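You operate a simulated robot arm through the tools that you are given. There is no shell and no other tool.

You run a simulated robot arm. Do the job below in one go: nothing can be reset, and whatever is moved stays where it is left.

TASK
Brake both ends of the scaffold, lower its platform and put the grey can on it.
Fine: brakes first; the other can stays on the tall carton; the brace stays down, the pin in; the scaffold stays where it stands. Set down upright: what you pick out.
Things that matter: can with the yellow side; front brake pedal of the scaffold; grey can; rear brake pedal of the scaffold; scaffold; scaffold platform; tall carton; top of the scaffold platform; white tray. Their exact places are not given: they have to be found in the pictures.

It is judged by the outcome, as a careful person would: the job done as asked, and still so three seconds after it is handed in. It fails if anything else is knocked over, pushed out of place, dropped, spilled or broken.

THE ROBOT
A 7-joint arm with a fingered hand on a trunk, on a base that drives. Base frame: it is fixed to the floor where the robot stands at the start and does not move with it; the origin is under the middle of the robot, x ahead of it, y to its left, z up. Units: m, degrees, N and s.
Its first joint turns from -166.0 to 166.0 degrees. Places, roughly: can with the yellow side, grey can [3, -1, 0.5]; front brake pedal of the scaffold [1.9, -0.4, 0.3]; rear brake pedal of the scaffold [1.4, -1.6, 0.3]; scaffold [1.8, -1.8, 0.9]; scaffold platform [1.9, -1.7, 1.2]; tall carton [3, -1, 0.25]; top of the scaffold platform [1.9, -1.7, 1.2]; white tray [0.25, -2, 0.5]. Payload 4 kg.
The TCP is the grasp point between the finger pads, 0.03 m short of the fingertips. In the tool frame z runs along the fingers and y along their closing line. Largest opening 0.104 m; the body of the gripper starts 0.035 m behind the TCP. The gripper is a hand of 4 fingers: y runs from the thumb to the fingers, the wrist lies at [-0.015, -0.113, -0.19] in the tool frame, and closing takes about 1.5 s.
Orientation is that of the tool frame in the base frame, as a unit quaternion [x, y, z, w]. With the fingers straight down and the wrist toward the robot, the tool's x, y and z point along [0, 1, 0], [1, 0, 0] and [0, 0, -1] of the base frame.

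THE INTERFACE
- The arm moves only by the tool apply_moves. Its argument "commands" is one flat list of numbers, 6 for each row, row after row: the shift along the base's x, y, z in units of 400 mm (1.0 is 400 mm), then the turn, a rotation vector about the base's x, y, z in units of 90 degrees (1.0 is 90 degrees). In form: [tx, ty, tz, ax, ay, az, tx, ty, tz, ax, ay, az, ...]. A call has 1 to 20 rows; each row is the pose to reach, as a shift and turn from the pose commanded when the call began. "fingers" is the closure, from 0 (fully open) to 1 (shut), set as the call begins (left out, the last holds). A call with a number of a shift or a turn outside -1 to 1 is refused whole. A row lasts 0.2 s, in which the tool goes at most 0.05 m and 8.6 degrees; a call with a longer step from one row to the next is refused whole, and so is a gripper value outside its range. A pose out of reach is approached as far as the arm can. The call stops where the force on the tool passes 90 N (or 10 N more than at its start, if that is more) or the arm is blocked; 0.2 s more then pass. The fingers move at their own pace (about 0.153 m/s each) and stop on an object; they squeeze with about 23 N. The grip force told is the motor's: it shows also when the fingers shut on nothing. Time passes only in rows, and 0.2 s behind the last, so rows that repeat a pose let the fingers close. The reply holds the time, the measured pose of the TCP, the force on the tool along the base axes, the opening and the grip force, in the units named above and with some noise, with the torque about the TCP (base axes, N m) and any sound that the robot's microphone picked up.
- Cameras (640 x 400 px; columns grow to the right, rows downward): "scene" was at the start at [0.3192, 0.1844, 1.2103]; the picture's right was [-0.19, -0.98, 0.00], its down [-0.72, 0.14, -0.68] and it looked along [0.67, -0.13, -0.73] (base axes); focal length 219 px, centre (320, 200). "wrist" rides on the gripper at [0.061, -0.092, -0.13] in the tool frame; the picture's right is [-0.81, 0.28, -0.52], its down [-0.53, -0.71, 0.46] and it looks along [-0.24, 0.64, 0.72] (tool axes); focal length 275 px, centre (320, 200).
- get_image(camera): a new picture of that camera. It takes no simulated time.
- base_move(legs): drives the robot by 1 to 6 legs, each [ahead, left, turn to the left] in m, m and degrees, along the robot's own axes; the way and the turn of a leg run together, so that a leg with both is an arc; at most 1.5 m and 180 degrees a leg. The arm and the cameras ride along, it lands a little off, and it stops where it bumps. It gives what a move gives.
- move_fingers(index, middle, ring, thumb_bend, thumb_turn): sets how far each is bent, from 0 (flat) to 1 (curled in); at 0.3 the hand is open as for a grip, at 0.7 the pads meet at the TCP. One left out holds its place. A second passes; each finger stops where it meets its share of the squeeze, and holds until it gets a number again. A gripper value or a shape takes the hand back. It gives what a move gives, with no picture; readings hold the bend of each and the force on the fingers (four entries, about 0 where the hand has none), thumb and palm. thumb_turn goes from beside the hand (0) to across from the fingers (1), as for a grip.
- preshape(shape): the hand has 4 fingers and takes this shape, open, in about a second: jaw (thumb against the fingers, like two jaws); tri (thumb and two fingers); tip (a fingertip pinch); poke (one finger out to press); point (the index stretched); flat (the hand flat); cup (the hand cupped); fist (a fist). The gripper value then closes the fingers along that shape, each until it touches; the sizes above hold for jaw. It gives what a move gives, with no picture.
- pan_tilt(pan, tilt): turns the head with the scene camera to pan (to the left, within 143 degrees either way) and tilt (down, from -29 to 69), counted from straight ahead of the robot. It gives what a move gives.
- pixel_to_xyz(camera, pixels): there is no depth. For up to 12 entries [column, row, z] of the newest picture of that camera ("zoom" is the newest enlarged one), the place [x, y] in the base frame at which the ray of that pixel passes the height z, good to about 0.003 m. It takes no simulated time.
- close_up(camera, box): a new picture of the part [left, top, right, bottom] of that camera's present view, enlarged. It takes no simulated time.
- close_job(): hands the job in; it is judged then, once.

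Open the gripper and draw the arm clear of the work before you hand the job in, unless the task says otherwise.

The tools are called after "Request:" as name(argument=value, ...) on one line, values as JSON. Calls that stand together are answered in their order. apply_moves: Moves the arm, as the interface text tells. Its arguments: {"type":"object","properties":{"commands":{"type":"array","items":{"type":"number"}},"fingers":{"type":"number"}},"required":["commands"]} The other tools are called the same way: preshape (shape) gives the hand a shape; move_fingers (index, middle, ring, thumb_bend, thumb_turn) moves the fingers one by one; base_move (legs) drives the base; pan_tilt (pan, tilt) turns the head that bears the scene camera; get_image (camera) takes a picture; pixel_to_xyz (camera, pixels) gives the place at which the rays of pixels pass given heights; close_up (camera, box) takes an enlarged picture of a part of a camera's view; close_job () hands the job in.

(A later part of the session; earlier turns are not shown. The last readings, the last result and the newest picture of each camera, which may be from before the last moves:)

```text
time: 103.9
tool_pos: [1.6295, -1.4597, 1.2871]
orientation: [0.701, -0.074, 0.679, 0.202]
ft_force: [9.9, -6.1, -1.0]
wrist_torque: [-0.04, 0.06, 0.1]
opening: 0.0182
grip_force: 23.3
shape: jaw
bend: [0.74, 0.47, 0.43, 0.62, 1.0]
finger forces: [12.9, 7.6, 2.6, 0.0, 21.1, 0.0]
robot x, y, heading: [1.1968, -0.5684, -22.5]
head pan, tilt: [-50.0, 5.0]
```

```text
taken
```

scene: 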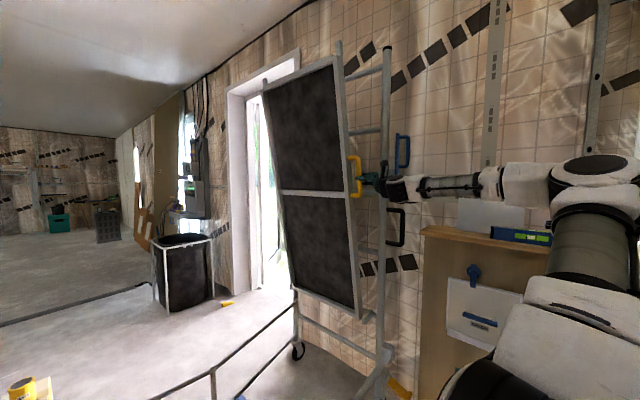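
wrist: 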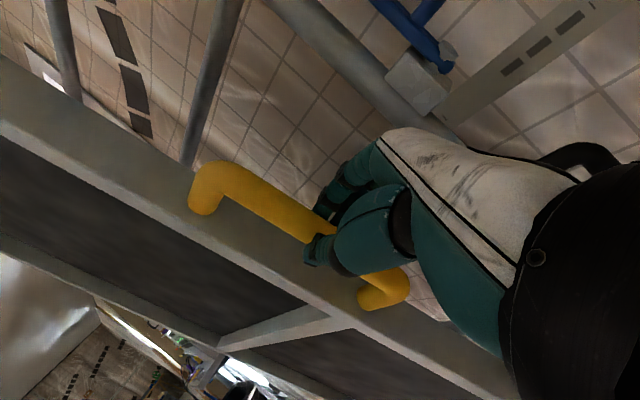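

The grip is unchanged and the panel has tilted with low force, so the hinge guess fits. I lower it further along the arc to about 30°.

Request:
apply_moves(commands=[0.0246, 0.0585, -0.015, -0.0228, 0.0096, 0, 0.049, 0.1166, -0.0325, -0.0457, 0.0192, 0, 0.073, 0.174, -0.0525, -0.0685, 0.0288, 0, 0.0968, 0.2307, -0.0748, -0.0914, 0.0384, 0, 0.1203, 0.2865, -0.0995, -0.1142, 0.0479, 0, 0.1433, 0.3414, -0.1265, -0.1371, 0.0575, 0, 0.1659, 0.3953, -0.156, -0.1599, 0.0671, 0, 0.1881, 0.4481, -0.1875, -0.1828, 0.0767, 0, 0.1881, 0.4481, -0.1875, -0.1828, 0.0767, 0], fingers=1)

Request:
get_image(camera="scene")

Request:
get_image(camera="wrist")

```text
time: 105.9
tool_pos: [1.7062, -1.2782, 1.2127]
orientation: [0.704, 0.037, 0.64, 0.305]
ft_force: [3.3, 9.8, 9.7]
wrist_torque: [-0.43, -0.04, 0.23]
opening: 0.0173
grip_force: 23.0
shape: jaw
bend: [0.74, 0.48, 0.44, 0.62, 1.0]
finger forces: [11.7, 6.7, 2.8, 0.0, 25.4, 0.0]
robot x, y, heading: [1.1992, -0.57, -22.6]
head pan, tilt: [-50.0, 5.0]
```

```text
taken
```

scene: 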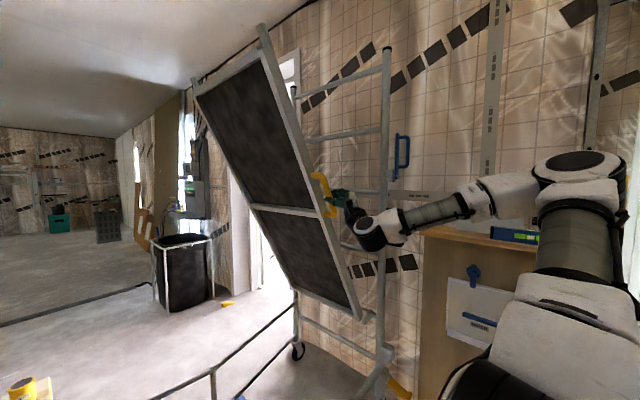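

```text
taken
```

wrist: 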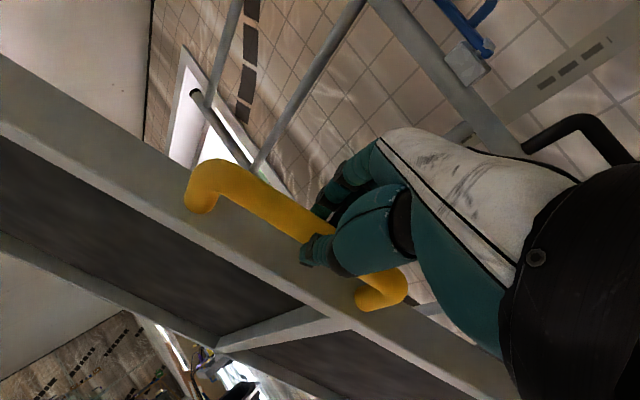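

The panel is at about 30° with 10–14 N on the hand, and its grip is unchanged. I go on to about 43° with a slightly corrected hinge centre.

Request:
apply_moves(commands=[0.0226, 0.0539, -0.031, -0.0236, 0.0099, 0, 0.0446, 0.1063, -0.065, -0.0471, 0.0198, 0, 0.0656, 0.1563, -0.1033, -0.0707, 0.0297, 0, 0.0859, 0.2047, -0.1435, -0.0943, 0.0396, 0, 0.1056, 0.2515, -0.1858, -0.1178, 0.0495, 0, 0.1246, 0.2969, -0.2305, -0.1414, 0.0593, 0, 0.1246, 0.2969, -0.2305, -0.1414, 0.0593, 0], fingers=1)

Request:
get_image(camera="scene")

Request:
get_image(camera="wrist")

```text
time: 107.5
tool_pos: [1.7554, -1.1593, 1.1208]
orientation: [0.695, 0.121, 0.599, 0.379]
ft_force: [11.7, 10.7, 10.7]
wrist_torque: [-0.46, 0.05, 0.4]
opening: 0.017
grip_force: 23.1
shape: jaw
bend: [0.74, 0.48, 0.44, 0.62, 1.0]
finger forces: [11.6, 6.4, 2.7, 0.0, 24.4, 0.0]
robot x, y, heading: [1.1983, -0.5702, -22.8]
head pan, tilt: [-50.0, 5.0]
```

```text
taken
```

scene: 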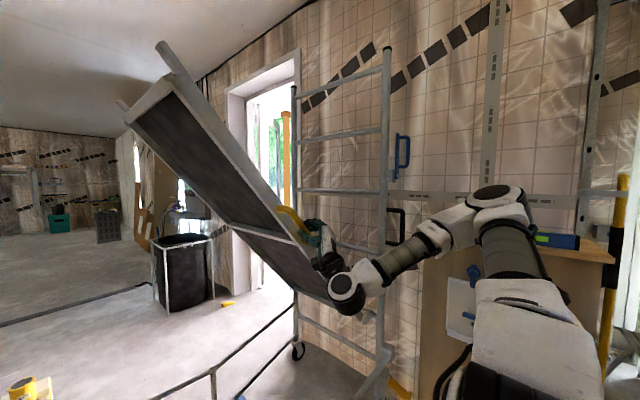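

```text
taken
```

wrist: 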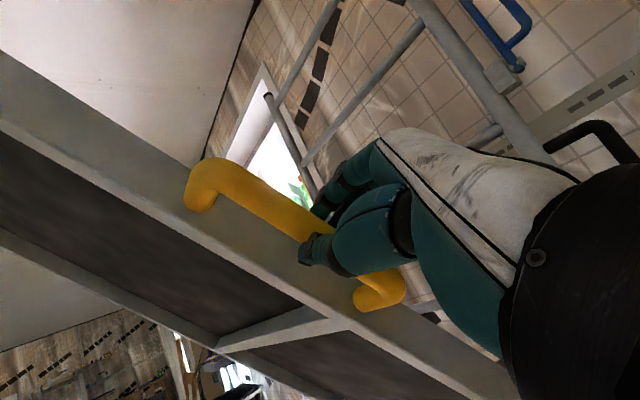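

The panel is near 43° and the grip is steady; there is a slight outward push, so I enlarge the radius a little and go on to about 62°.

Request:
apply_moves(commands=[0.0193, 0.0459, -0.044, -0.0236, 0.0099, 0, 0.0379, 0.0904, -0.0898, -0.0471, 0.0198, 0, 0.0559, 0.1332, -0.1375, -0.0707, 0.0297, 0, 0.0732, 0.1745, -0.1873, -0.0943, 0.0396, 0, 0.0894, 0.213, -0.2398, -0.1178, 0.0495, 0, 0.1047, 0.2494, -0.2935, -0.1414, 0.0593, 0, 0.1192, 0.284, -0.3493, -0.165, 0.0692, 0, 0.1329, 0.3167, -0.4068, -0.1885, 0.0791, 0, 0.1329, 0.3167, -0.4068, -0.1885, 0.0791, 0], fingers=1)

Request:
get_image(camera="scene")

Request:
get_image(camera="wrist")

```text
time: 109.5
tool_pos: [1.8091, -1.0401, 0.9622]
orientation: [0.667, 0.232, 0.531, 0.468]
ft_force: [-6.4, 17.7, 5.1]
wrist_torque: [-0.49, -0.09, 0.18]
opening: 0.0187
grip_force: 22.8
shape: jaw
bend: [0.74, 0.47, 0.44, 0.63, 1.0]
finger forces: [12.1, 7.0, 3.1, 0.0, 25.6, 0.0]
out of reach, approached as far as the arm can: row 8, 9
robot x, y, heading: [1.1989, -0.568, -22.5]
head pan, tilt: [-50.0, 5.0]
```

```text
taken
```

scene: 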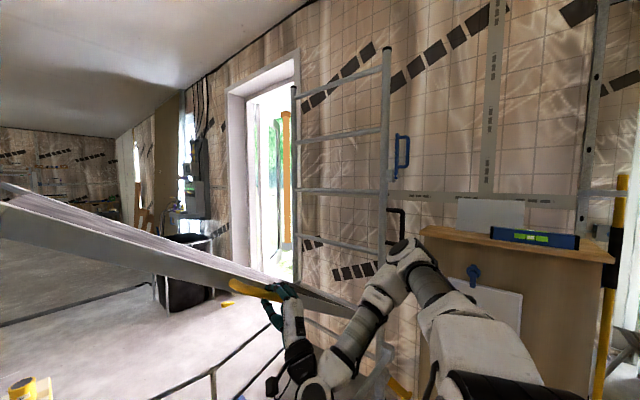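

```text
taken
```

wrist: 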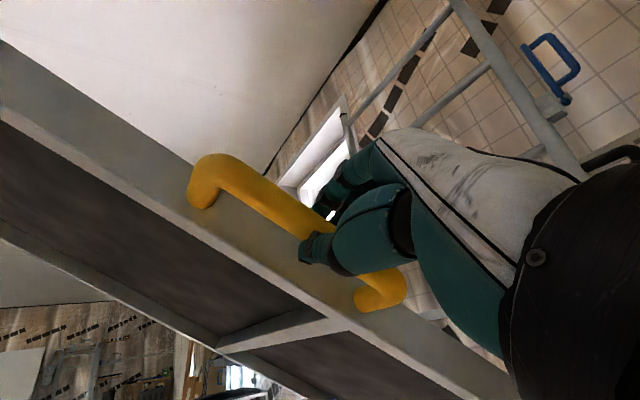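

The arm reached a joint limit near 61° (row 8). Since the bar is round, I roll the hand about the bar's axis by 20° so that the wrist comes up, keeping the grip point fixed.

Request:
apply_moves(commands=[0, 0, 0, 0.019, 0.045, 0.027, 0, 0, 0, 0.038, 0.0895, 0.054, 0, 0, 0, 0.056, 0.134, 0.081, 0, 0, 0, 0.0753, 0.179, 0.1077, 0, 0, 0, 0.0753, 0.179, 0.1077], fingers=1)

Request:
get_image(camera="scene")

Request:
get_image(camera="wrist")

```text
time: 110.7
tool_pos: [1.8147, -1.0456, 0.9576]
orientation: [0.739, 0.319, 0.483, 0.345]
ft_force: [-0.4, 10.8, 0.3]
wrist_torque: [-0.21, -0.03, 0.22]
opening: 0.0146
grip_force: 23.3
shape: jaw
bend: [0.75, 0.52, 0.49, 0.67, 1.0]
finger forces: [9.0, 2.0, 2.5, 0.0, 18.7, 0.0]
out of reach, approached as far as the arm can: row 4, 5
robot x, y, heading: [1.1998, -0.5691, -22.5]
head pan, tilt: [-50.0, 5.0]
```

```text
taken
```

scene: 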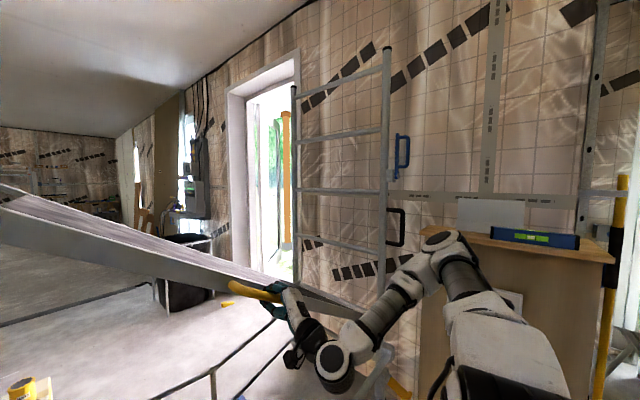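

```text
taken
```

wrist: 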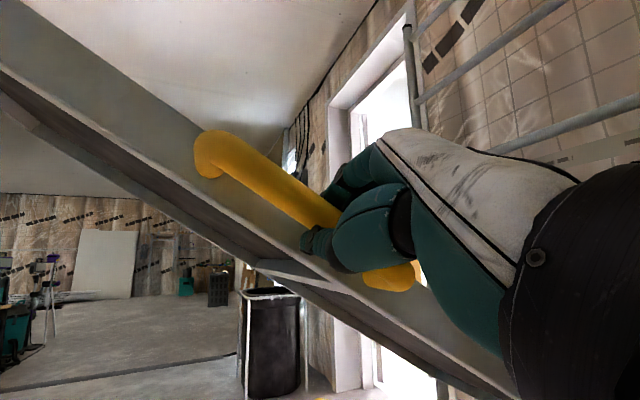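

The roll worked (forces fell to about 10 N). I test going further down the arc by 7° without turning the hand, to see whether the reach limit persists.

Request:
apply_moves(commands=[0.0059, 0.014, -0.0295, 0, 0, 0, 0.0118, 0.0281, -0.059, 0, 0, 0, 0.0173, 0.0412, -0.089, 0, 0, 0, 0.0227, 0.0542, -0.119, 0, 0, 0], fingers=1)

Request:
get_image(camera="scene")

Request:
get_image(camera="wrist")

```text
time: 111.7
tool_pos: [1.8238, -1.0235, 0.9089]
orientation: [0.74, 0.318, 0.482, 0.345]
ft_force: [16.6, 17.6, 8.1]
wrist_torque: [-0.5, 0.12, 0.54]
opening: 0.0147
grip_force: 22.9
shape: jaw
bend: [0.75, 0.52, 0.46, 0.67, 0.99]
finger forces: [12.4, 3.6, 3.5, 0.0, 17.5, 0.0]
robot x, y, heading: [1.1991, -0.5669, -22.8]
head pan, tilt: [-50.0, 5.0]
```

```text
taken
```

scene: 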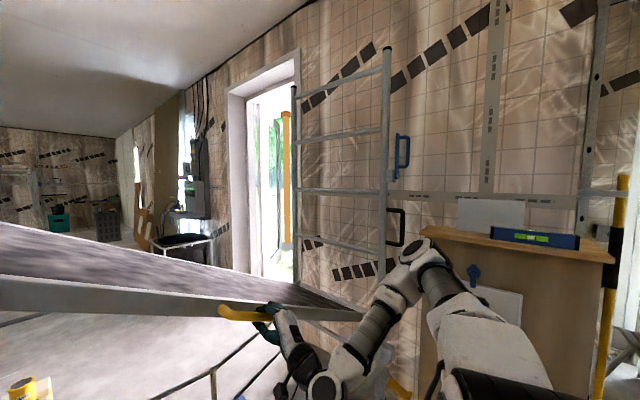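

```text
taken
```

wrist: 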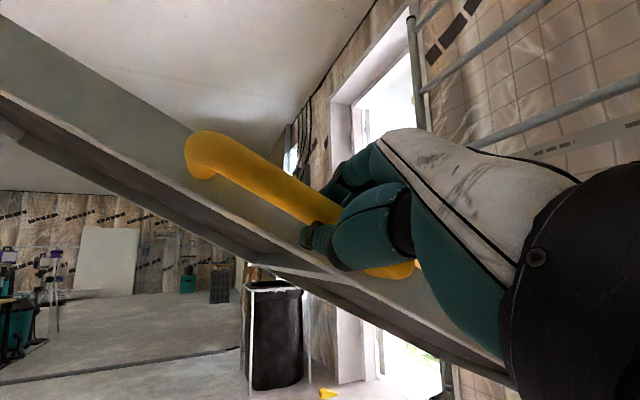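

No reach problem without turning; the panel turned slightly within the grip. I continue down to about 75° with a little more radius.

Request:
apply_moves(commands=[0.006, 0.014, -0.03, 0, 0, 0, 0.0116, 0.0277, -0.0595, 0, 0, 0, 0.017, 0.0406, -0.09, 0, 0, 0, 0.0224, 0.0535, -0.12, 0, 0, 0, 0.0274, 0.0653, -0.151, 0, 0, 0, 0.0324, 0.0772, -0.182, 0, 0, 0, 0.0364, 0.0868, -0.214, 0, 0, 0, 0.0404, 0.0963, -0.2458, 0, 0, 0], fingers=1)

Request:
get_image(camera="scene")

Request:
get_image(camera="wrist")

```text
time: 113.5
tool_pos: [1.8408, -0.9925, 0.8313]
orientation: [0.74, 0.316, 0.481, 0.347]
ft_force: [-4.4, 7.0, 1.7]
wrist_torque: [-0.23, -0.12, 0.06]
opening: 0.0143
grip_force: 23.0
shape: jaw
bend: [0.75, 0.53, 0.46, 0.67, 1.0]
finger forces: [10.7, 1.4, 2.7, 0.0, 16.2, 0.1]
out of reach, approached as far as the arm can: row 7, 8
robot x, y, heading: [1.2007, -0.5729, -22.7]
head pan, tilt: [-50.0, 5.0]
```

```text
taken
```

scene: 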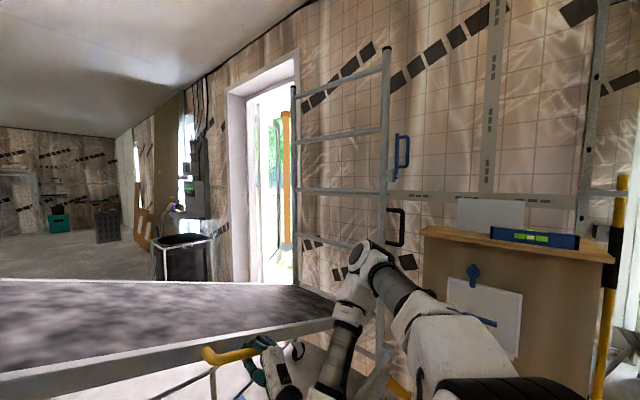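

```text
taken
```

wrist: 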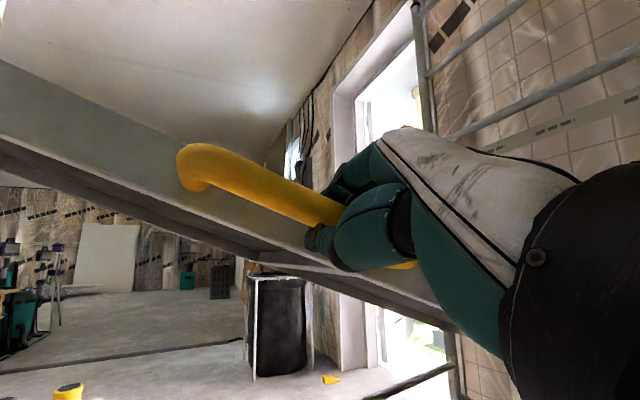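

The panel is at about 73° and the arm is at a limit again. I test whether following with a hand turn (about the scaffold's cross axis) frees the arm.

Request:
apply_moves(commands=[0, 0, 0, -0.051, 0.0215, 0, 0, 0, 0, -0.102, 0.043, 0], fingers=1)

```text
time: 114.1
tool_pos: [1.8418, -0.9922, 0.8333]
orientation: [0.725, 0.366, 0.429, 0.394]
ft_force: [-5.9, -6.1, -5.1]
wrist_torque: [0.26, -0.11, 0.01]
opening: 0.0141
grip_force: 23.4
shape: jaw
bend: [0.75, 0.54, 0.52, 0.68, 1.0]
finger forces: [12.5, 0.5, 3.0, 0.1, 15.5, 0.0]
robot x, y, heading: [1.1998, -0.5675, -22.8]
head pan, tilt: [-50.0, 5.0]
```

That was reachable. I go on down with the hand turning along, in small steps.

Request:
apply_moves(commands=[0.0034, 0.008, -0.0325, -0.0118, 0.005, 0, 0.0067, 0.0159, -0.065, -0.0236, 0.0099, 0, 0.0097, 0.023, -0.0975, -0.0354, 0.0149, 0, 0.0127, 0.0302, -0.13, -0.0471, 0.0198, 0], fingers=1)

Request:
get_image(camera="scene")

Request:
get_image(camera="wrist")

```text
time: 115.1
tool_pos: [1.8668, -0.9789, 0.8248]
orientation: [0.717, 0.389, 0.405, 0.413]
ft_force: [-1.5, 3.0, -2.2]
wrist_torque: [-0.03, 0.03, 0.04]
opening: 0.0131
grip_force: 22.9
shape: jaw
bend: [0.75, 0.54, 0.52, 0.7, 1.0]
finger forces: [0.4, 0.0, 0.0, 0.0, 2.8, 0.0]
out of reach, approached as far as the arm can: row 1, 2, 3, 4
robot x, y, heading: [1.2025, -0.5678, -22.6]
head pan, tilt: [-50.0, 5.0]
```

```text
taken
```

scene: 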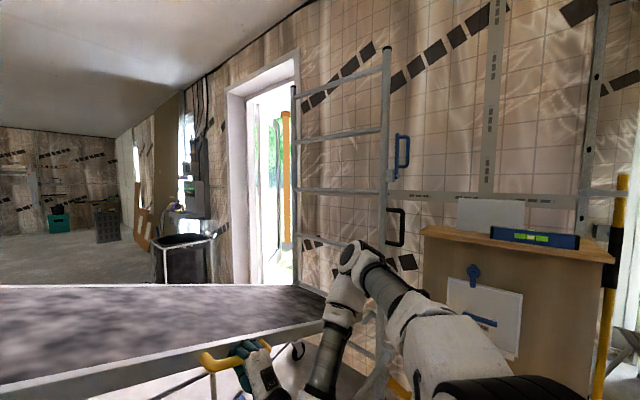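

```text
taken
```

wrist: 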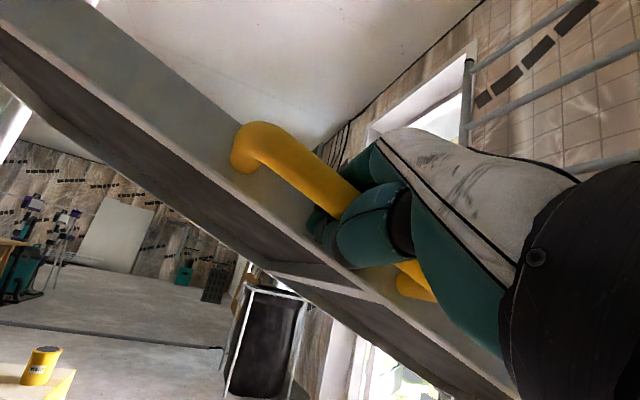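

The hand now carries almost no load (force ≈4 N), so the platform's hinge seems to hold it by friction. I open the fingers slightly, keeping them around the bar, and wait to see whether the panel sinks.

Request:
apply_moves(commands=[0, 0, 0, 0, 0, 0, 0, 0, 0, 0, 0, 0, 0, 0, 0, 0, 0, 0, 0, 0, 0, 0, 0, 0, 0, 0, 0, 0, 0, 0], fingers=0.65)

Request:
get_image(camera="wrist")

Request:
get_image(camera="scene")

```text
time: 116.3
tool_pos: [1.8659, -0.98, 0.8247]
orientation: [0.717, 0.389, 0.405, 0.414]
ft_force: [-4.5, 4.3, -1.9]
wrist_torque: [0.01, 0.03, 0.07]
opening: 0.0348
grip_force: 0.2
shape: jaw
bend: [0.75, 0.53, 0.49, 0.73, 1.0]
finger forces: [4.6, 2.2, 0.0, 0.0, 0.0, 0.0]
robot x, y, heading: [1.1977, -0.5696, -22.8]
head pan, tilt: [-50.0, 5.0]
```

```text
taken
```

wrist: 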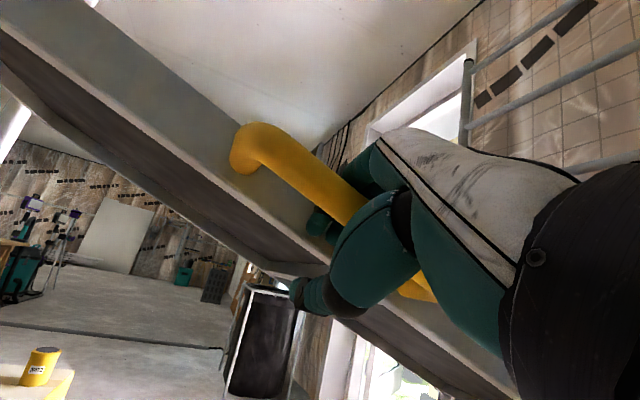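

```text
taken
```

scene: 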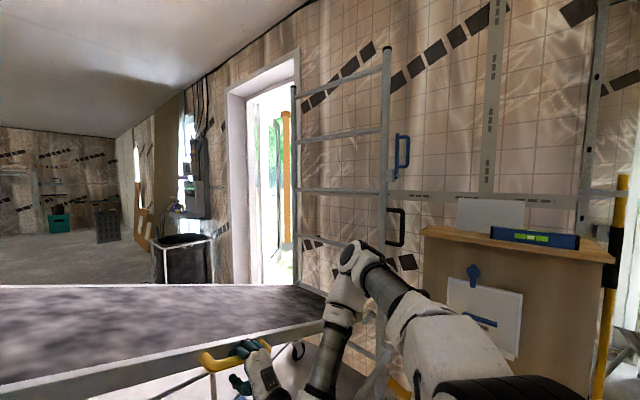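

The panel holds by itself with the thumb off. I open the hand fully and draw it back along its axis off the handle.

Request:
apply_moves(commands=[0, 0, 0, 0, 0, 0, 0, 0, 0, 0, 0, 0, 0, 0, 0, 0, 0, 0, -0.045, 0.014, 0.0165, 0, 0, 0, -0.09, 0.028, 0.033, 0, 0, 0, -0.135, 0.042, 0.05, 0, 0, 0, -0.18, 0.056, 0.066, 0, 0, 0, -0.215, 0.067, 0.08, 0, 0, 0], fingers=0)

Request:
get_image(camera="wrist")

Request:
get_image(camera="scene")

```text
time: 118.1
tool_pos: [1.8001, -0.9611, 0.8656]
orientation: [0.717, 0.388, 0.405, 0.413]
ft_force: [0.0, -0.2, 0.0]
wrist_torque: [0.02, 0.01, -0.03]
opening: 0.1038
grip_force: 0.0
shape: jaw
bend: [0.3, 0.3, 0.3, 0.3, 0.98]
finger forces: [0.1, 0.0, 0.1, 0.0, 0.0, 0.0]
out of reach, approached as far as the arm can: row 5, 6, 7, 8
robot x, y, heading: [1.1984, -0.5666, -22.7]
head pan, tilt: [-50.0, 5.0]
```

```text
taken
```

wrist: 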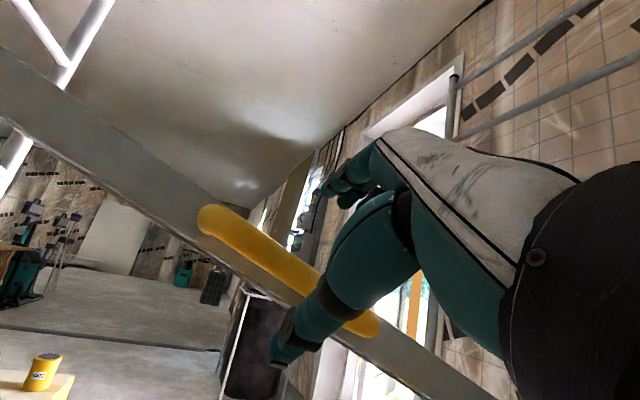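

```text
taken
```

scene: 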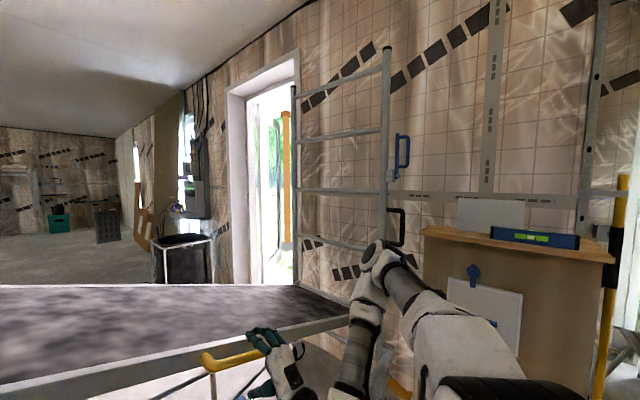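

The panel stays where it is. I back the robot 12 cm to clear the hand from the handle, and look.

Request:
base_move(legs=[[-0.12, 0, 0]])

Request:
get_image(camera="wrist")

Request:
get_image(camera="scene")

```text
time: 119.3
tool_pos: [1.6909, -0.9144, 0.8667]
orientation: [0.717, 0.389, 0.405, 0.413]
ft_force: [-0.5, -0.1, -1.1]
wrist_torque: [0.03, 0.02, -0.01]
opening: 0.1036
grip_force: 0.0
shape: jaw
bend: [0.3, 0.3, 0.3, 0.3, 0.98]
finger forces: [0.1, 0.0, 0.1, 0.1, 0.1, 0.0]
robot x, y, heading: [1.0917, -0.5264, -22.6]
head pan, tilt: [-50.0, 5.0]
```

```text
taken
```

wrist: 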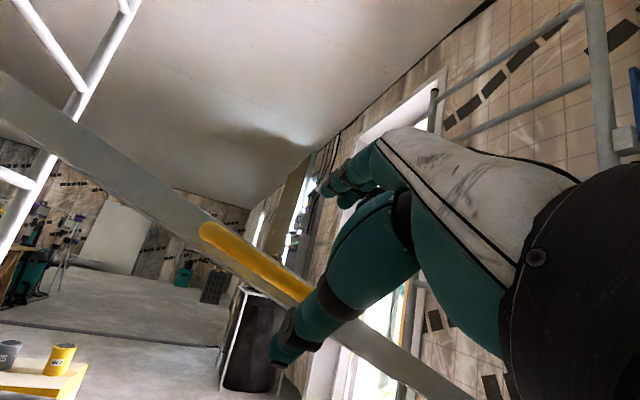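

```text
taken
```

scene: 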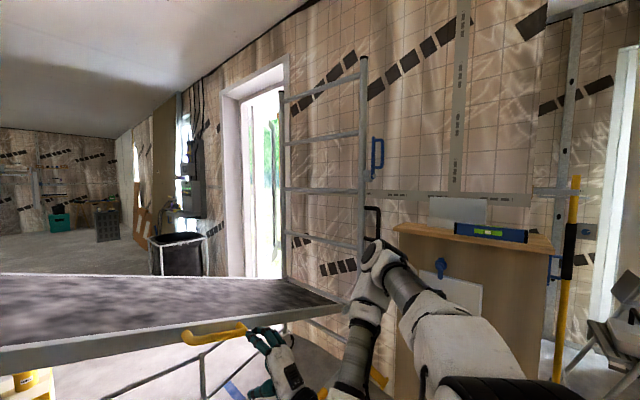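

The hand is clear. I raise it 0.2 m, turn it to point down and shift it toward the front half of the panel, still beside it.

Request:
apply_moves(commands=[0.0194, 0.0461, 0.05, 0.0109, 0.0782, 0.0178, 0.0387, 0.0922, 0.1, 0.0219, 0.1564, 0.0355, 0.058, 0.1383, 0.15, 0.0328, 0.2346, 0.0533, 0.0774, 0.1844, 0.2, 0.0438, 0.3128, 0.071, 0.0968, 0.2305, 0.25, 0.0547, 0.391, 0.0888, 0.1161, 0.2766, 0.3, 0.0656, 0.4691, 0.1065, 0.1355, 0.3227, 0.35, 0.0766, 0.5473, 0.1243, 0.1548, 0.3688, 0.4, 0.0875, 0.6255, 0.142, 0.1742, 0.4149, 0.45, 0.0985, 0.7037, 0.1598, 0.1935, 0.461, 0.5, 0.1094, 0.7819, 0.1775], fingers=1)

Request:
pan_tilt(pan=-10, tilt=20)

Request:
get_image(camera="scene")

Request:
get_image(camera="wrist")

```text
time: 121.5
tool_pos: [1.7692, -0.7288, 1.0651]
orientation: [0.791, 0.612, 0.0, 0.002]
ft_force: [-0.3, 0.2, 0.4]
wrist_torque: [-0.05, -0.01, -0.02]
opening: 0.0
grip_force: 23.3
shape: jaw
bend: [0.7, 0.7, 0.7, 0.46, 1.0]
finger forces: [0.0, 0.1, 0.0, 0.0, 0.0, 0.0]
out of reach, approached as far as the arm can: row 1, 2, 3, 4, 5, 6, 7
robot x, y, heading: [1.0875, -0.5246, -22.4]
head pan, tilt: [-50.0, 5.0]
```

```text
time: 122.6
tool_pos: [1.7684, -0.7306, 1.0643]
orientation: [0.792, 0.61, 0.0, 0.001]
ft_force: [-0.5, -0.6, 0.5]
wrist_torque: [0.01, 0.01, 0.02]
opening: 0.0
grip_force: 22.8
shape: jaw
bend: [0.7, 0.7, 0.7, 0.46, 1.0]
finger forces: [0.0, 0.0, 0.0, 0.1, 0.0, 0.1]
robot x, y, heading: [1.0917, -0.5197, -22.6]
head pan, tilt: [-10.0, 20.0]
```

```text
taken
```

scene: 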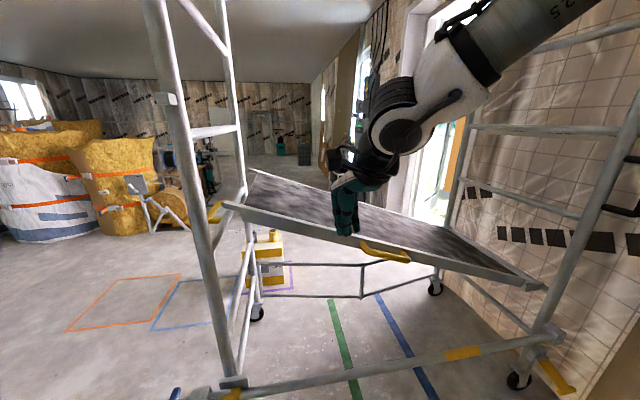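

```text
taken
```

wrist: 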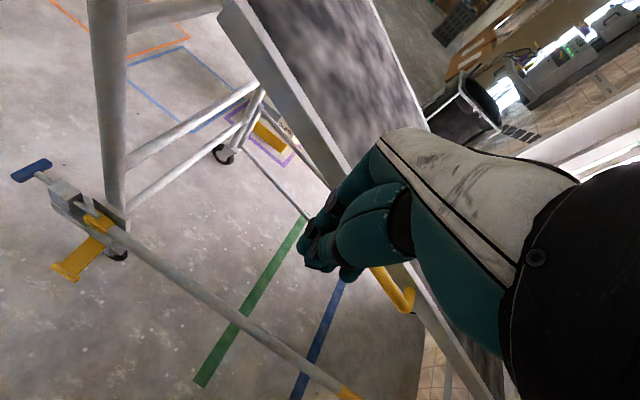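

Now the whole picture is clear: the platform slopes up to its front end at (232,205), near a rung of the front frame. I enlarge that end to see what it will rest on.

Request:
close_up(camera="scene", box=[180, 150, 308, 230])

Request:
close_up(camera="scene", box=[180, 200, 340, 300])

Request:
pixel_to_xyz(camera="scene", pixels=[[228, 205, 0.9], [228, 205, 1.0], [246, 180, 0.9], [246, 180, 1.0], [215, 132, 1.3], [215, 212, 0.8], [215, 212, 0.9], [545, 288, 0.6], [545, 288, 0.65], [248, 172, 1.0]])

```text
5.00 times, centred on (244, 190) of scene
```

zoom: 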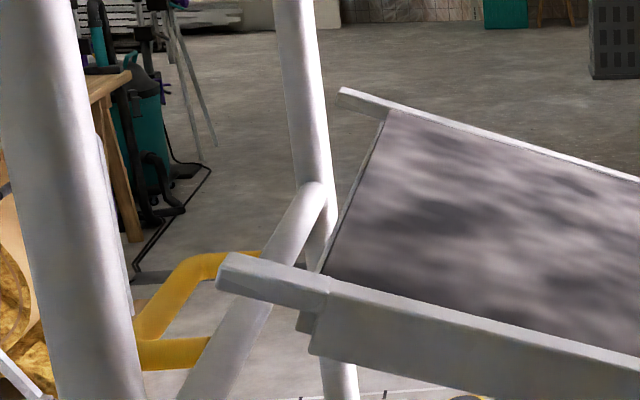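

```text
4.00 times, centred on (260, 250) of scene
```

zoom: 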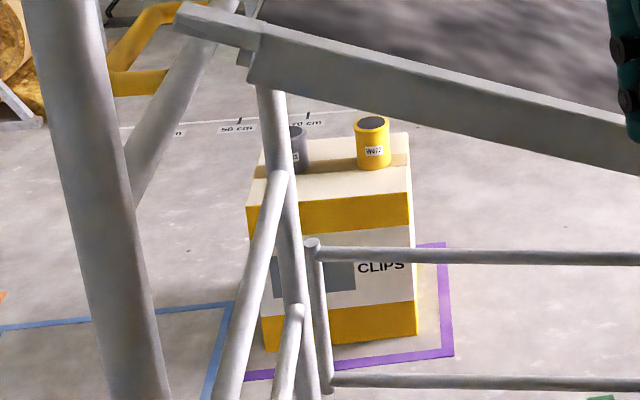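

```text
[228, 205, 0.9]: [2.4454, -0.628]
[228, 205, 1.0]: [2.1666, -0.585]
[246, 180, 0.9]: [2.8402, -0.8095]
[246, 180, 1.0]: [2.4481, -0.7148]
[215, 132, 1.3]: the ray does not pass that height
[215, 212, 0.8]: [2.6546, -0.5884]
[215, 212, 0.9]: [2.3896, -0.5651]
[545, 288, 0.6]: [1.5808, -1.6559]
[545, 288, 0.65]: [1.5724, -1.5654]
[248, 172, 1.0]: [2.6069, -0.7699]
```

I compute the heights of the front frame's rungs where they meet the far front post (about (2.63,-0.71)).

Request:
pixel_to_xyz(camera="scene", pixels=[[244, 188, 0.9], [244, 188, 0.95], [251, 244, 0.5], [251, 244, 0.6], [254, 277, 0.3], [254, 277, 0.4], [236, 137, 1.2], [236, 137, 1.3], [228, 207, 0.95], [330, 240, 0.8], [330, 240, 0.9]])

```text
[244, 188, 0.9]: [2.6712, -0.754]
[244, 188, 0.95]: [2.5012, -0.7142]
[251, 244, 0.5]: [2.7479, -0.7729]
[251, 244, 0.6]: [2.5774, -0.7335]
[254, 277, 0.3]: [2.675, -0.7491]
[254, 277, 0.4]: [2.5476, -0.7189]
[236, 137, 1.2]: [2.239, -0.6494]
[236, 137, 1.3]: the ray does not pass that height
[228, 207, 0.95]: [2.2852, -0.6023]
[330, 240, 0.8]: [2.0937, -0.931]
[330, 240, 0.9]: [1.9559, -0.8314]
```

The front frame has rungs at z≈0.91, 0.57 and 0.33; the platform should come down level at about 0.6. I drive 0.12 m closer again and then press the near stile down from above with the closed hand.

Request:
base_move(legs=[[0.12, 0, 0]])

Request:
apply_moves(commands=[0.06, -0.025, 0, 0, 0, 0, 0.12, -0.05, 0, 0, 0, 0, 0.18, -0.075, 0, 0, 0, 0, 0.24, -0.1, 0, 0, 0, 0, 0.3, -0.126, 0, 0, 0, 0], fingers=1)

Request:
get_image(camera="scene")

Request:
get_image(camera="wrist")

```text
time: 123.8
tool_pos: [1.8802, -0.7791, 1.0648]
orientation: [0.793, 0.609, -0.001, 0.0]
ft_force: [0.0, -0.2, 0.2]
wrist_torque: [-0.01, -0.01, 0.01]
opening: 0.0
grip_force: 23.3
shape: jaw
bend: [0.7, 0.7, 0.7, 0.46, 1.0]
finger forces: [0.1, 0.1, 0.1, 0.0, 0.0, 0.0]
robot x, y, heading: [1.1994, -0.5721, -22.9]
head pan, tilt: [-10.0, 20.0]
```

```text
time: 125.0
tool_pos: [1.998, -0.8276, 1.064]
orientation: [0.792, 0.61, 0.001, 0.0]
ft_force: [0.2, 0.2, 0.5]
wrist_torque: [0.0, 0.0, 0.0]
opening: 0.0
grip_force: 23.4
shape: jaw
bend: [0.7, 0.7, 0.7, 0.46, 1.0]
finger forces: [0.0, 0.1, 0.1, 0.0, 0.1, 0.0]
robot x, y, heading: [1.2031, -0.5713, -22.6]
head pan, tilt: [-10.0, 20.0]
```

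```text
taken
```

scene: 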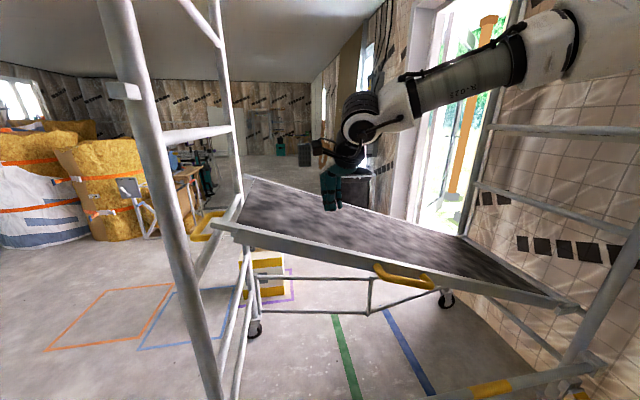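

```text
taken
```

wrist: 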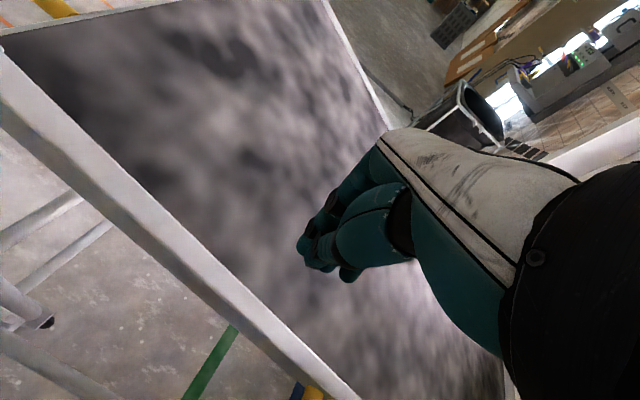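

The hand is above the panel. I check the near tab against the upper front rung once more from here before pressing.

Request:
close_up(camera="scene", box=[160, 170, 288, 250])

```text
5.00 times, centred on (224, 210) of scene
```

zoom: 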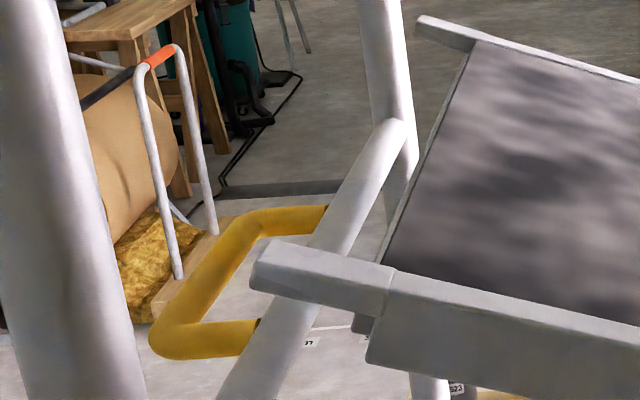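

The tab tip is at about l≈0.066, z≈1.0, so it should pass the upper rung with a small gap and settle on the rung at 0.57. I press the panel down slowly with the closed fingers.

Request:
apply_moves(commands=[0, 0, -0.06, 0, 0, 0, 0, 0, -0.12, 0, 0, 0, 0, 0, -0.18, 0, 0, 0, 0, 0, -0.24, 0, 0, 0, 0, 0, -0.29, 0, 0, 0, 0, 0, -0.34, 0, 0, 0, 0, 0, -0.38, 0, 0, 0, 0, 0, -0.42, 0, 0, 0, 0, 0, -0.46, 0, 0, 0, 0, 0, -0.5, 0, 0, 0], fingers=1)

Request:
get_image(camera="scene")

Request:
close_up(camera="scene", box=[160, 190, 320, 290])

```text
time: 127.2
tool_pos: [1.999, -0.8306, 0.8634]
orientation: [0.793, 0.609, 0.0, -0.001]
ft_force: [-1.2, 0.1, 0.3]
wrist_torque: [0.0, -0.01, 0.0]
opening: 0.0002
grip_force: 23.0
shape: jaw
bend: [0.7, 0.7, 0.7, 0.46, 1.0]
finger forces: [0.1, 0.1, 0.0, 0.0, 0.0, 0.0]
robot x, y, heading: [1.203, -0.5661, -22.7]
head pan, tilt: [-10.0, 20.0]
```

```text
taken
```

scene: 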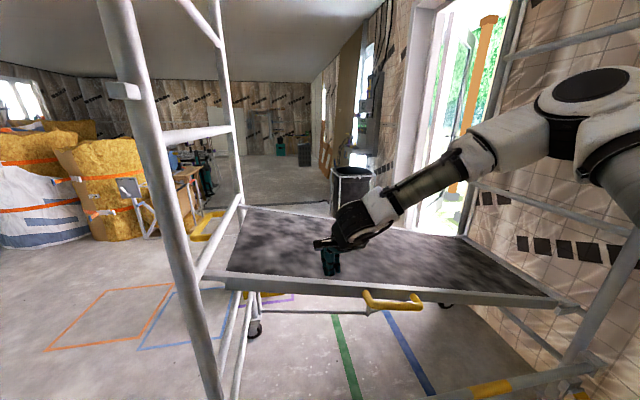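

```text
4.00 times, centred on (240, 240) of scene
```

zoom: 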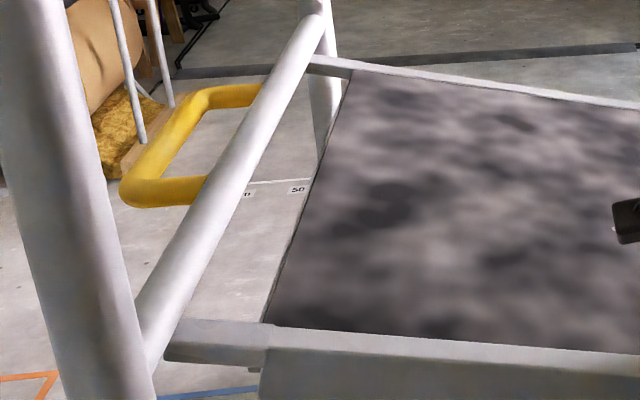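

The tab has passed the upper rung (tip now near z≈0.86). I continue pressing down.

Request:
apply_moves(commands=[0, 0, -0.04, 0, 0, 0, 0, 0, -0.08, 0, 0, 0, 0, 0, -0.12, 0, 0, 0, 0, 0, -0.16, 0, 0, 0, 0, 0, -0.2, 0, 0, 0, 0, 0, -0.24, 0, 0, 0], fingers=1)

Request:
get_image(camera="scene")

Request:
close_up(camera="scene", box=[160, 220, 320, 320])

```text
time: 128.6
tool_pos: [1.999, -0.8299, 0.7671]
orientation: [0.792, 0.611, 0.0, -0.001]
ft_force: [0.4, -0.8, -0.5]
wrist_torque: [-0.01, 0.02, -0.04]
opening: 0.0001
grip_force: 23.4
shape: jaw
bend: [0.7, 0.7, 0.7, 0.46, 1.0]
finger forces: [0.0, 0.1, 0.0, 0.0, 0.0, 0.0]
robot x, y, heading: [1.2007, -0.5706, -22.8]
head pan, tilt: [-10.0, 20.0]
```

```text
taken
```

scene: 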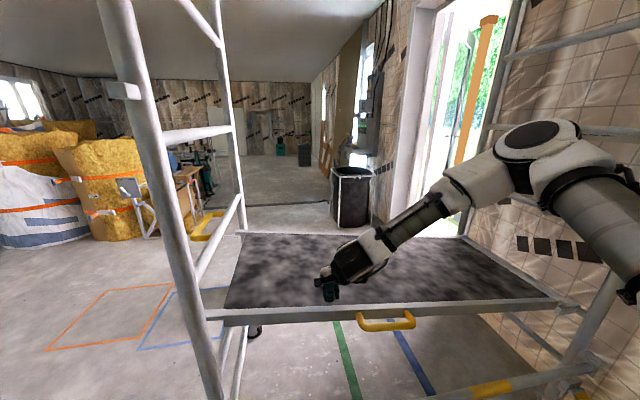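

```text
4.00 times, centred on (240, 270) of scene
```

zoom: 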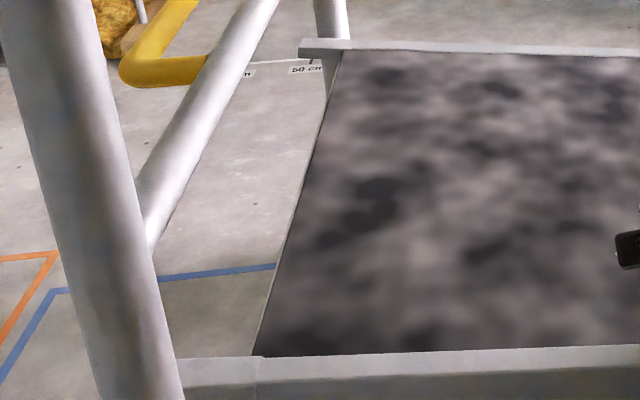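

The platform keeps going down with next to no force. I continue until it meets its rest.

Request:
apply_moves(commands=[0, 0, -0.04, 0, 0, 0, 0, 0, -0.08, 0, 0, 0, 0, 0, -0.12, 0, 0, 0, 0, 0, -0.16, 0, 0, 0, 0, 0, -0.2, 0, 0, 0, 0, 0, -0.23, 0, 0, 0], fingers=1)

Request:
get_image(camera="scene")

Request:
close_up(camera="scene", box=[180, 240, 340, 340])

```text
time: 130.0
tool_pos: [1.9991, -0.8297, 0.6771]
orientation: [0.793, 0.609, -0.001, -0.001]
ft_force: [-0.1, -0.8, -0.6]
wrist_torque: [-0.02, 0.02, 0.0]
opening: 0.0
grip_force: 23.3
shape: jaw
bend: [0.7, 0.7, 0.7, 0.46, 1.0]
finger forces: [0.1, 0.1, 0.0, 0.0, 0.0, 0.0]
robot x, y, heading: [1.2004, -0.5707, -22.5]
head pan, tilt: [-10.0, 20.0]
```

```text
taken
```

scene: 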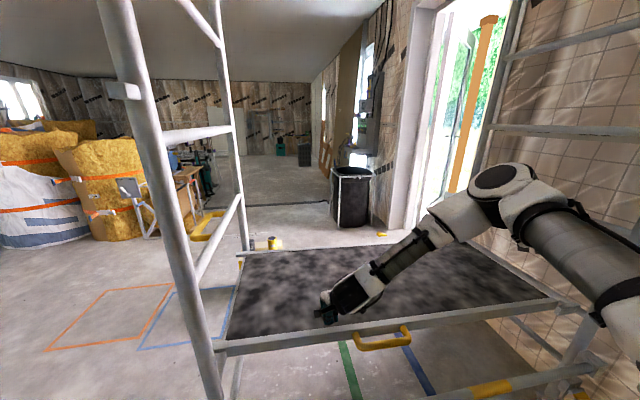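

```text
4.00 times, centred on (260, 290) of scene
```

zoom: 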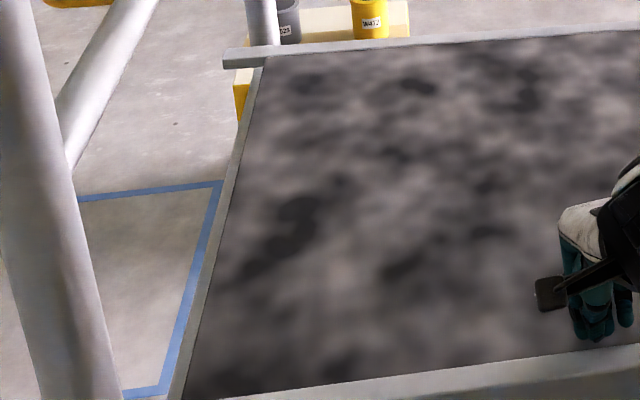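

Still no contact force: the platform sinks ahead of the hand. I wait a moment and see whether it has come to rest.

Request:
apply_moves(commands=[0, 0, 0, 0, 0, 0, 0, 0, 0, 0, 0, 0, 0, 0, 0, 0, 0, 0, 0, 0, 0, 0, 0, 0, 0, 0, 0, 0, 0, 0], fingers=1)

Request:
close_up(camera="scene", box=[180, 240, 340, 340])

Request:
close_up(camera="scene", box=[180, 300, 340, 400])

Request:
get_image(camera="wrist")

```text
time: 131.2
tool_pos: [2.0005, -0.8288, 0.6764]
orientation: [0.793, 0.609, -0.001, 0.0]
ft_force: [-0.7, 0.2, -0.8]
wrist_torque: [0.01, -0.01, 0.01]
opening: 0.0
grip_force: 22.9
shape: jaw
bend: [0.7, 0.7, 0.7, 0.46, 1.0]
finger forces: [0.0, 0.0, 0.1, 0.0, 0.0, 0.0]
robot x, y, heading: [1.203, -0.569, -22.8]
head pan, tilt: [-10.0, 20.0]
```

```text
4.00 times, centred on (260, 290) of scene
```

zoom: 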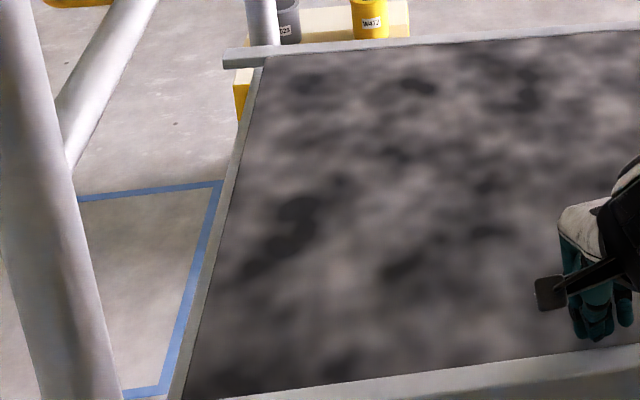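

```text
4.00 times, centred on (260, 350) of scene
```

zoom: 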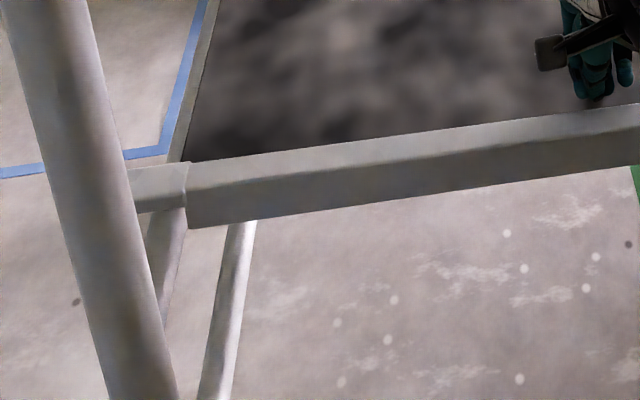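

```text
taken
```

wrist: 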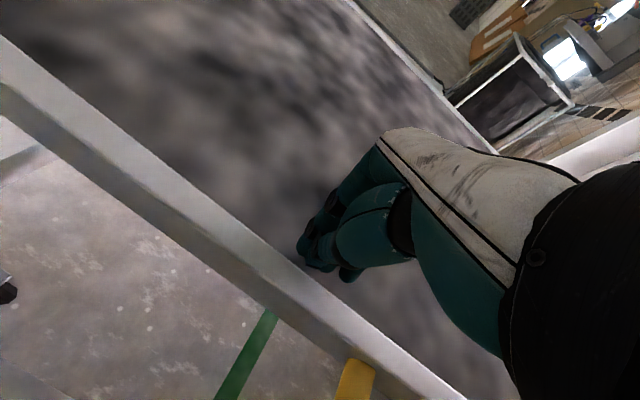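

The near tab now sits over the lower rung (close-up (160,200)) and no longer moves. I press gently to confirm it is seated.

Request:
apply_moves(commands=[0, 0, -0.025, 0, 0, 0, 0, 0, -0.05, 0, 0, 0, 0, 0, -0.075, 0, 0, 0, 0, 0, -0.1, 0, 0, 0, 0, 0, -0.12, 0, 0, 0], fingers=1)

Request:
close_up(camera="scene", box=[180, 300, 340, 400])

```text
time: 132.2
tool_pos: [2.0068, -0.8289, 0.6502]
orientation: [0.792, 0.611, 0.007, 0.008]
ft_force: [-7.8, 0.4, 35.8]
wrist_torque: [0.05, 0.29, 0.02]
opening: 0.0001
grip_force: 22.6
shape: jaw
bend: [0.7, 0.7, 0.7, 0.46, 1.0]
finger forces: [0.1, 0.0, 0.1, 0.0, 55.7, 0.0]
robot x, y, heading: [1.2004, -0.5714, -22.5]
head pan, tilt: [-10.0, 20.0]
stopped in row 4: the force on the tool passed its limit at 107 N (the readings are from after the stop); the commanded pose is now the measured one
```

```text
4.00 times, centred on (260, 350) of scene
```

zoom: 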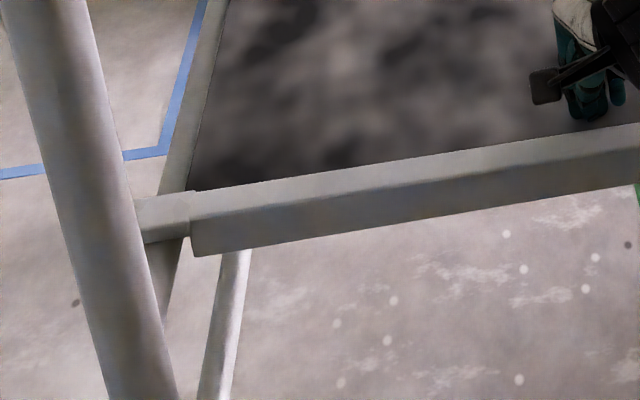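

The platform moved a last couple of centimetres and then met a hard stop (107 N): it is seated. I lift the hand and check that it stays level.

Request:
apply_moves(commands=[0, 0, 0.1, 0, 0, 0, 0, 0, 0.2, 0, 0, 0, 0, 0, 0.3, 0, 0, 0, 0, 0, 0.4, 0, 0, 0, 0, 0, 0.5, 0, 0, 0, 0, 0, 0.6, 0, 0, 0], fingers=1)

Request:
get_image(camera="scene")

Request:
close_up(camera="scene", box=[180, 300, 340, 400])

```text
time: 133.6
tool_pos: [2.0074, -0.8287, 0.8865]
orientation: [0.792, 0.61, 0.005, 0.005]
ft_force: [-0.2, 0.3, 0.1]
wrist_torque: [0.01, 0.0, -0.04]
opening: 0.0
grip_force: 22.5
shape: jaw
bend: [0.7, 0.7, 0.7, 0.46, 1.0]
finger forces: [0.0, 0.0, 0.0, 0.0, 0.0, 0.0]
robot x, y, heading: [1.2015, -0.5669, -22.6]
head pan, tilt: [-10.0, 20.0]
```

```text
taken
```

scene: 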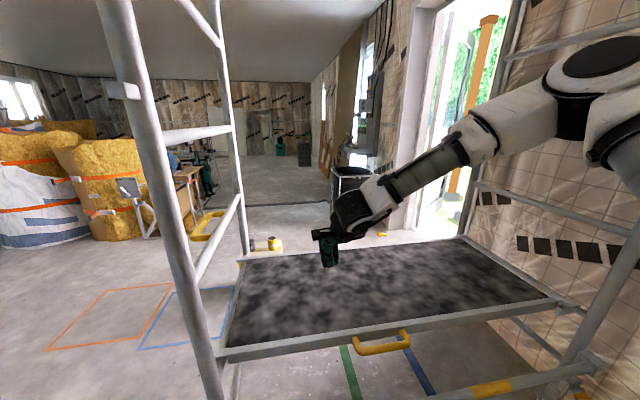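

```text
4.00 times, centred on (260, 350) of scene
```

zoom: 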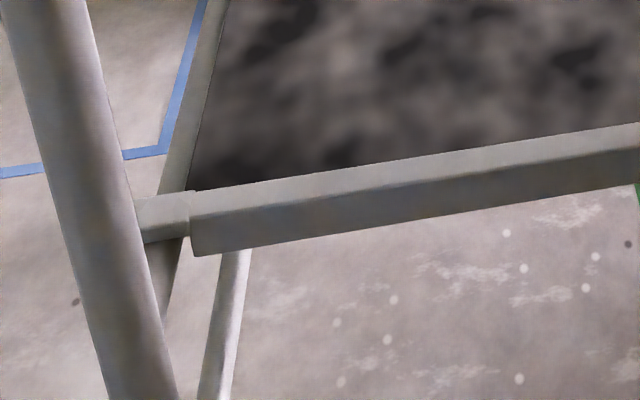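

The platform is down and stays. Next the can: I check floor positions of the sacks, the carton with its tape, the bin and the workbench before driving around the front end.

Request:
close_up(camera="scene", box=[226, 215, 306, 265])

Request:
pixel_to_xyz(camera="scene", pixels=[[100, 240, 0.0], [30, 243, 0.0], [170, 215, 0.0], [350, 226, 0.0], [300, 203, 0.0], [275, 243, 0.55], [250, 243, 0.55], [180, 285, 0.0], [52, 350, 0.0], [383, 236, 0.0]])

```text
8.00 times, centred on (266, 240) of scene
```

zoom: 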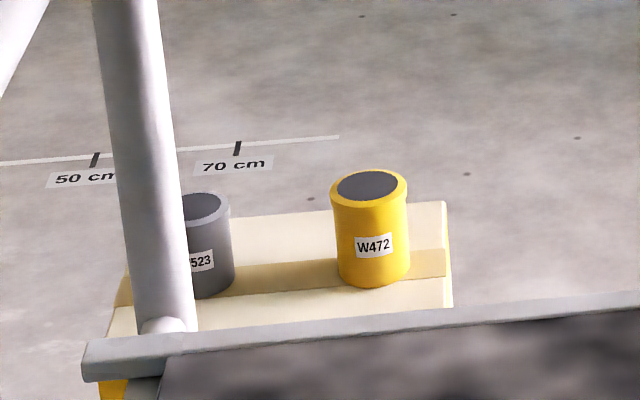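

```text
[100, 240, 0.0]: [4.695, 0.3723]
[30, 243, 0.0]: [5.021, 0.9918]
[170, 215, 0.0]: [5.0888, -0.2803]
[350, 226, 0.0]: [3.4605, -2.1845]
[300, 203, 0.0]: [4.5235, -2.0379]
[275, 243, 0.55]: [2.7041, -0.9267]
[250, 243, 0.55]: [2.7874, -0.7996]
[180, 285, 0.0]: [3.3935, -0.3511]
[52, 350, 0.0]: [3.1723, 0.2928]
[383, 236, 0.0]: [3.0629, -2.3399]
```

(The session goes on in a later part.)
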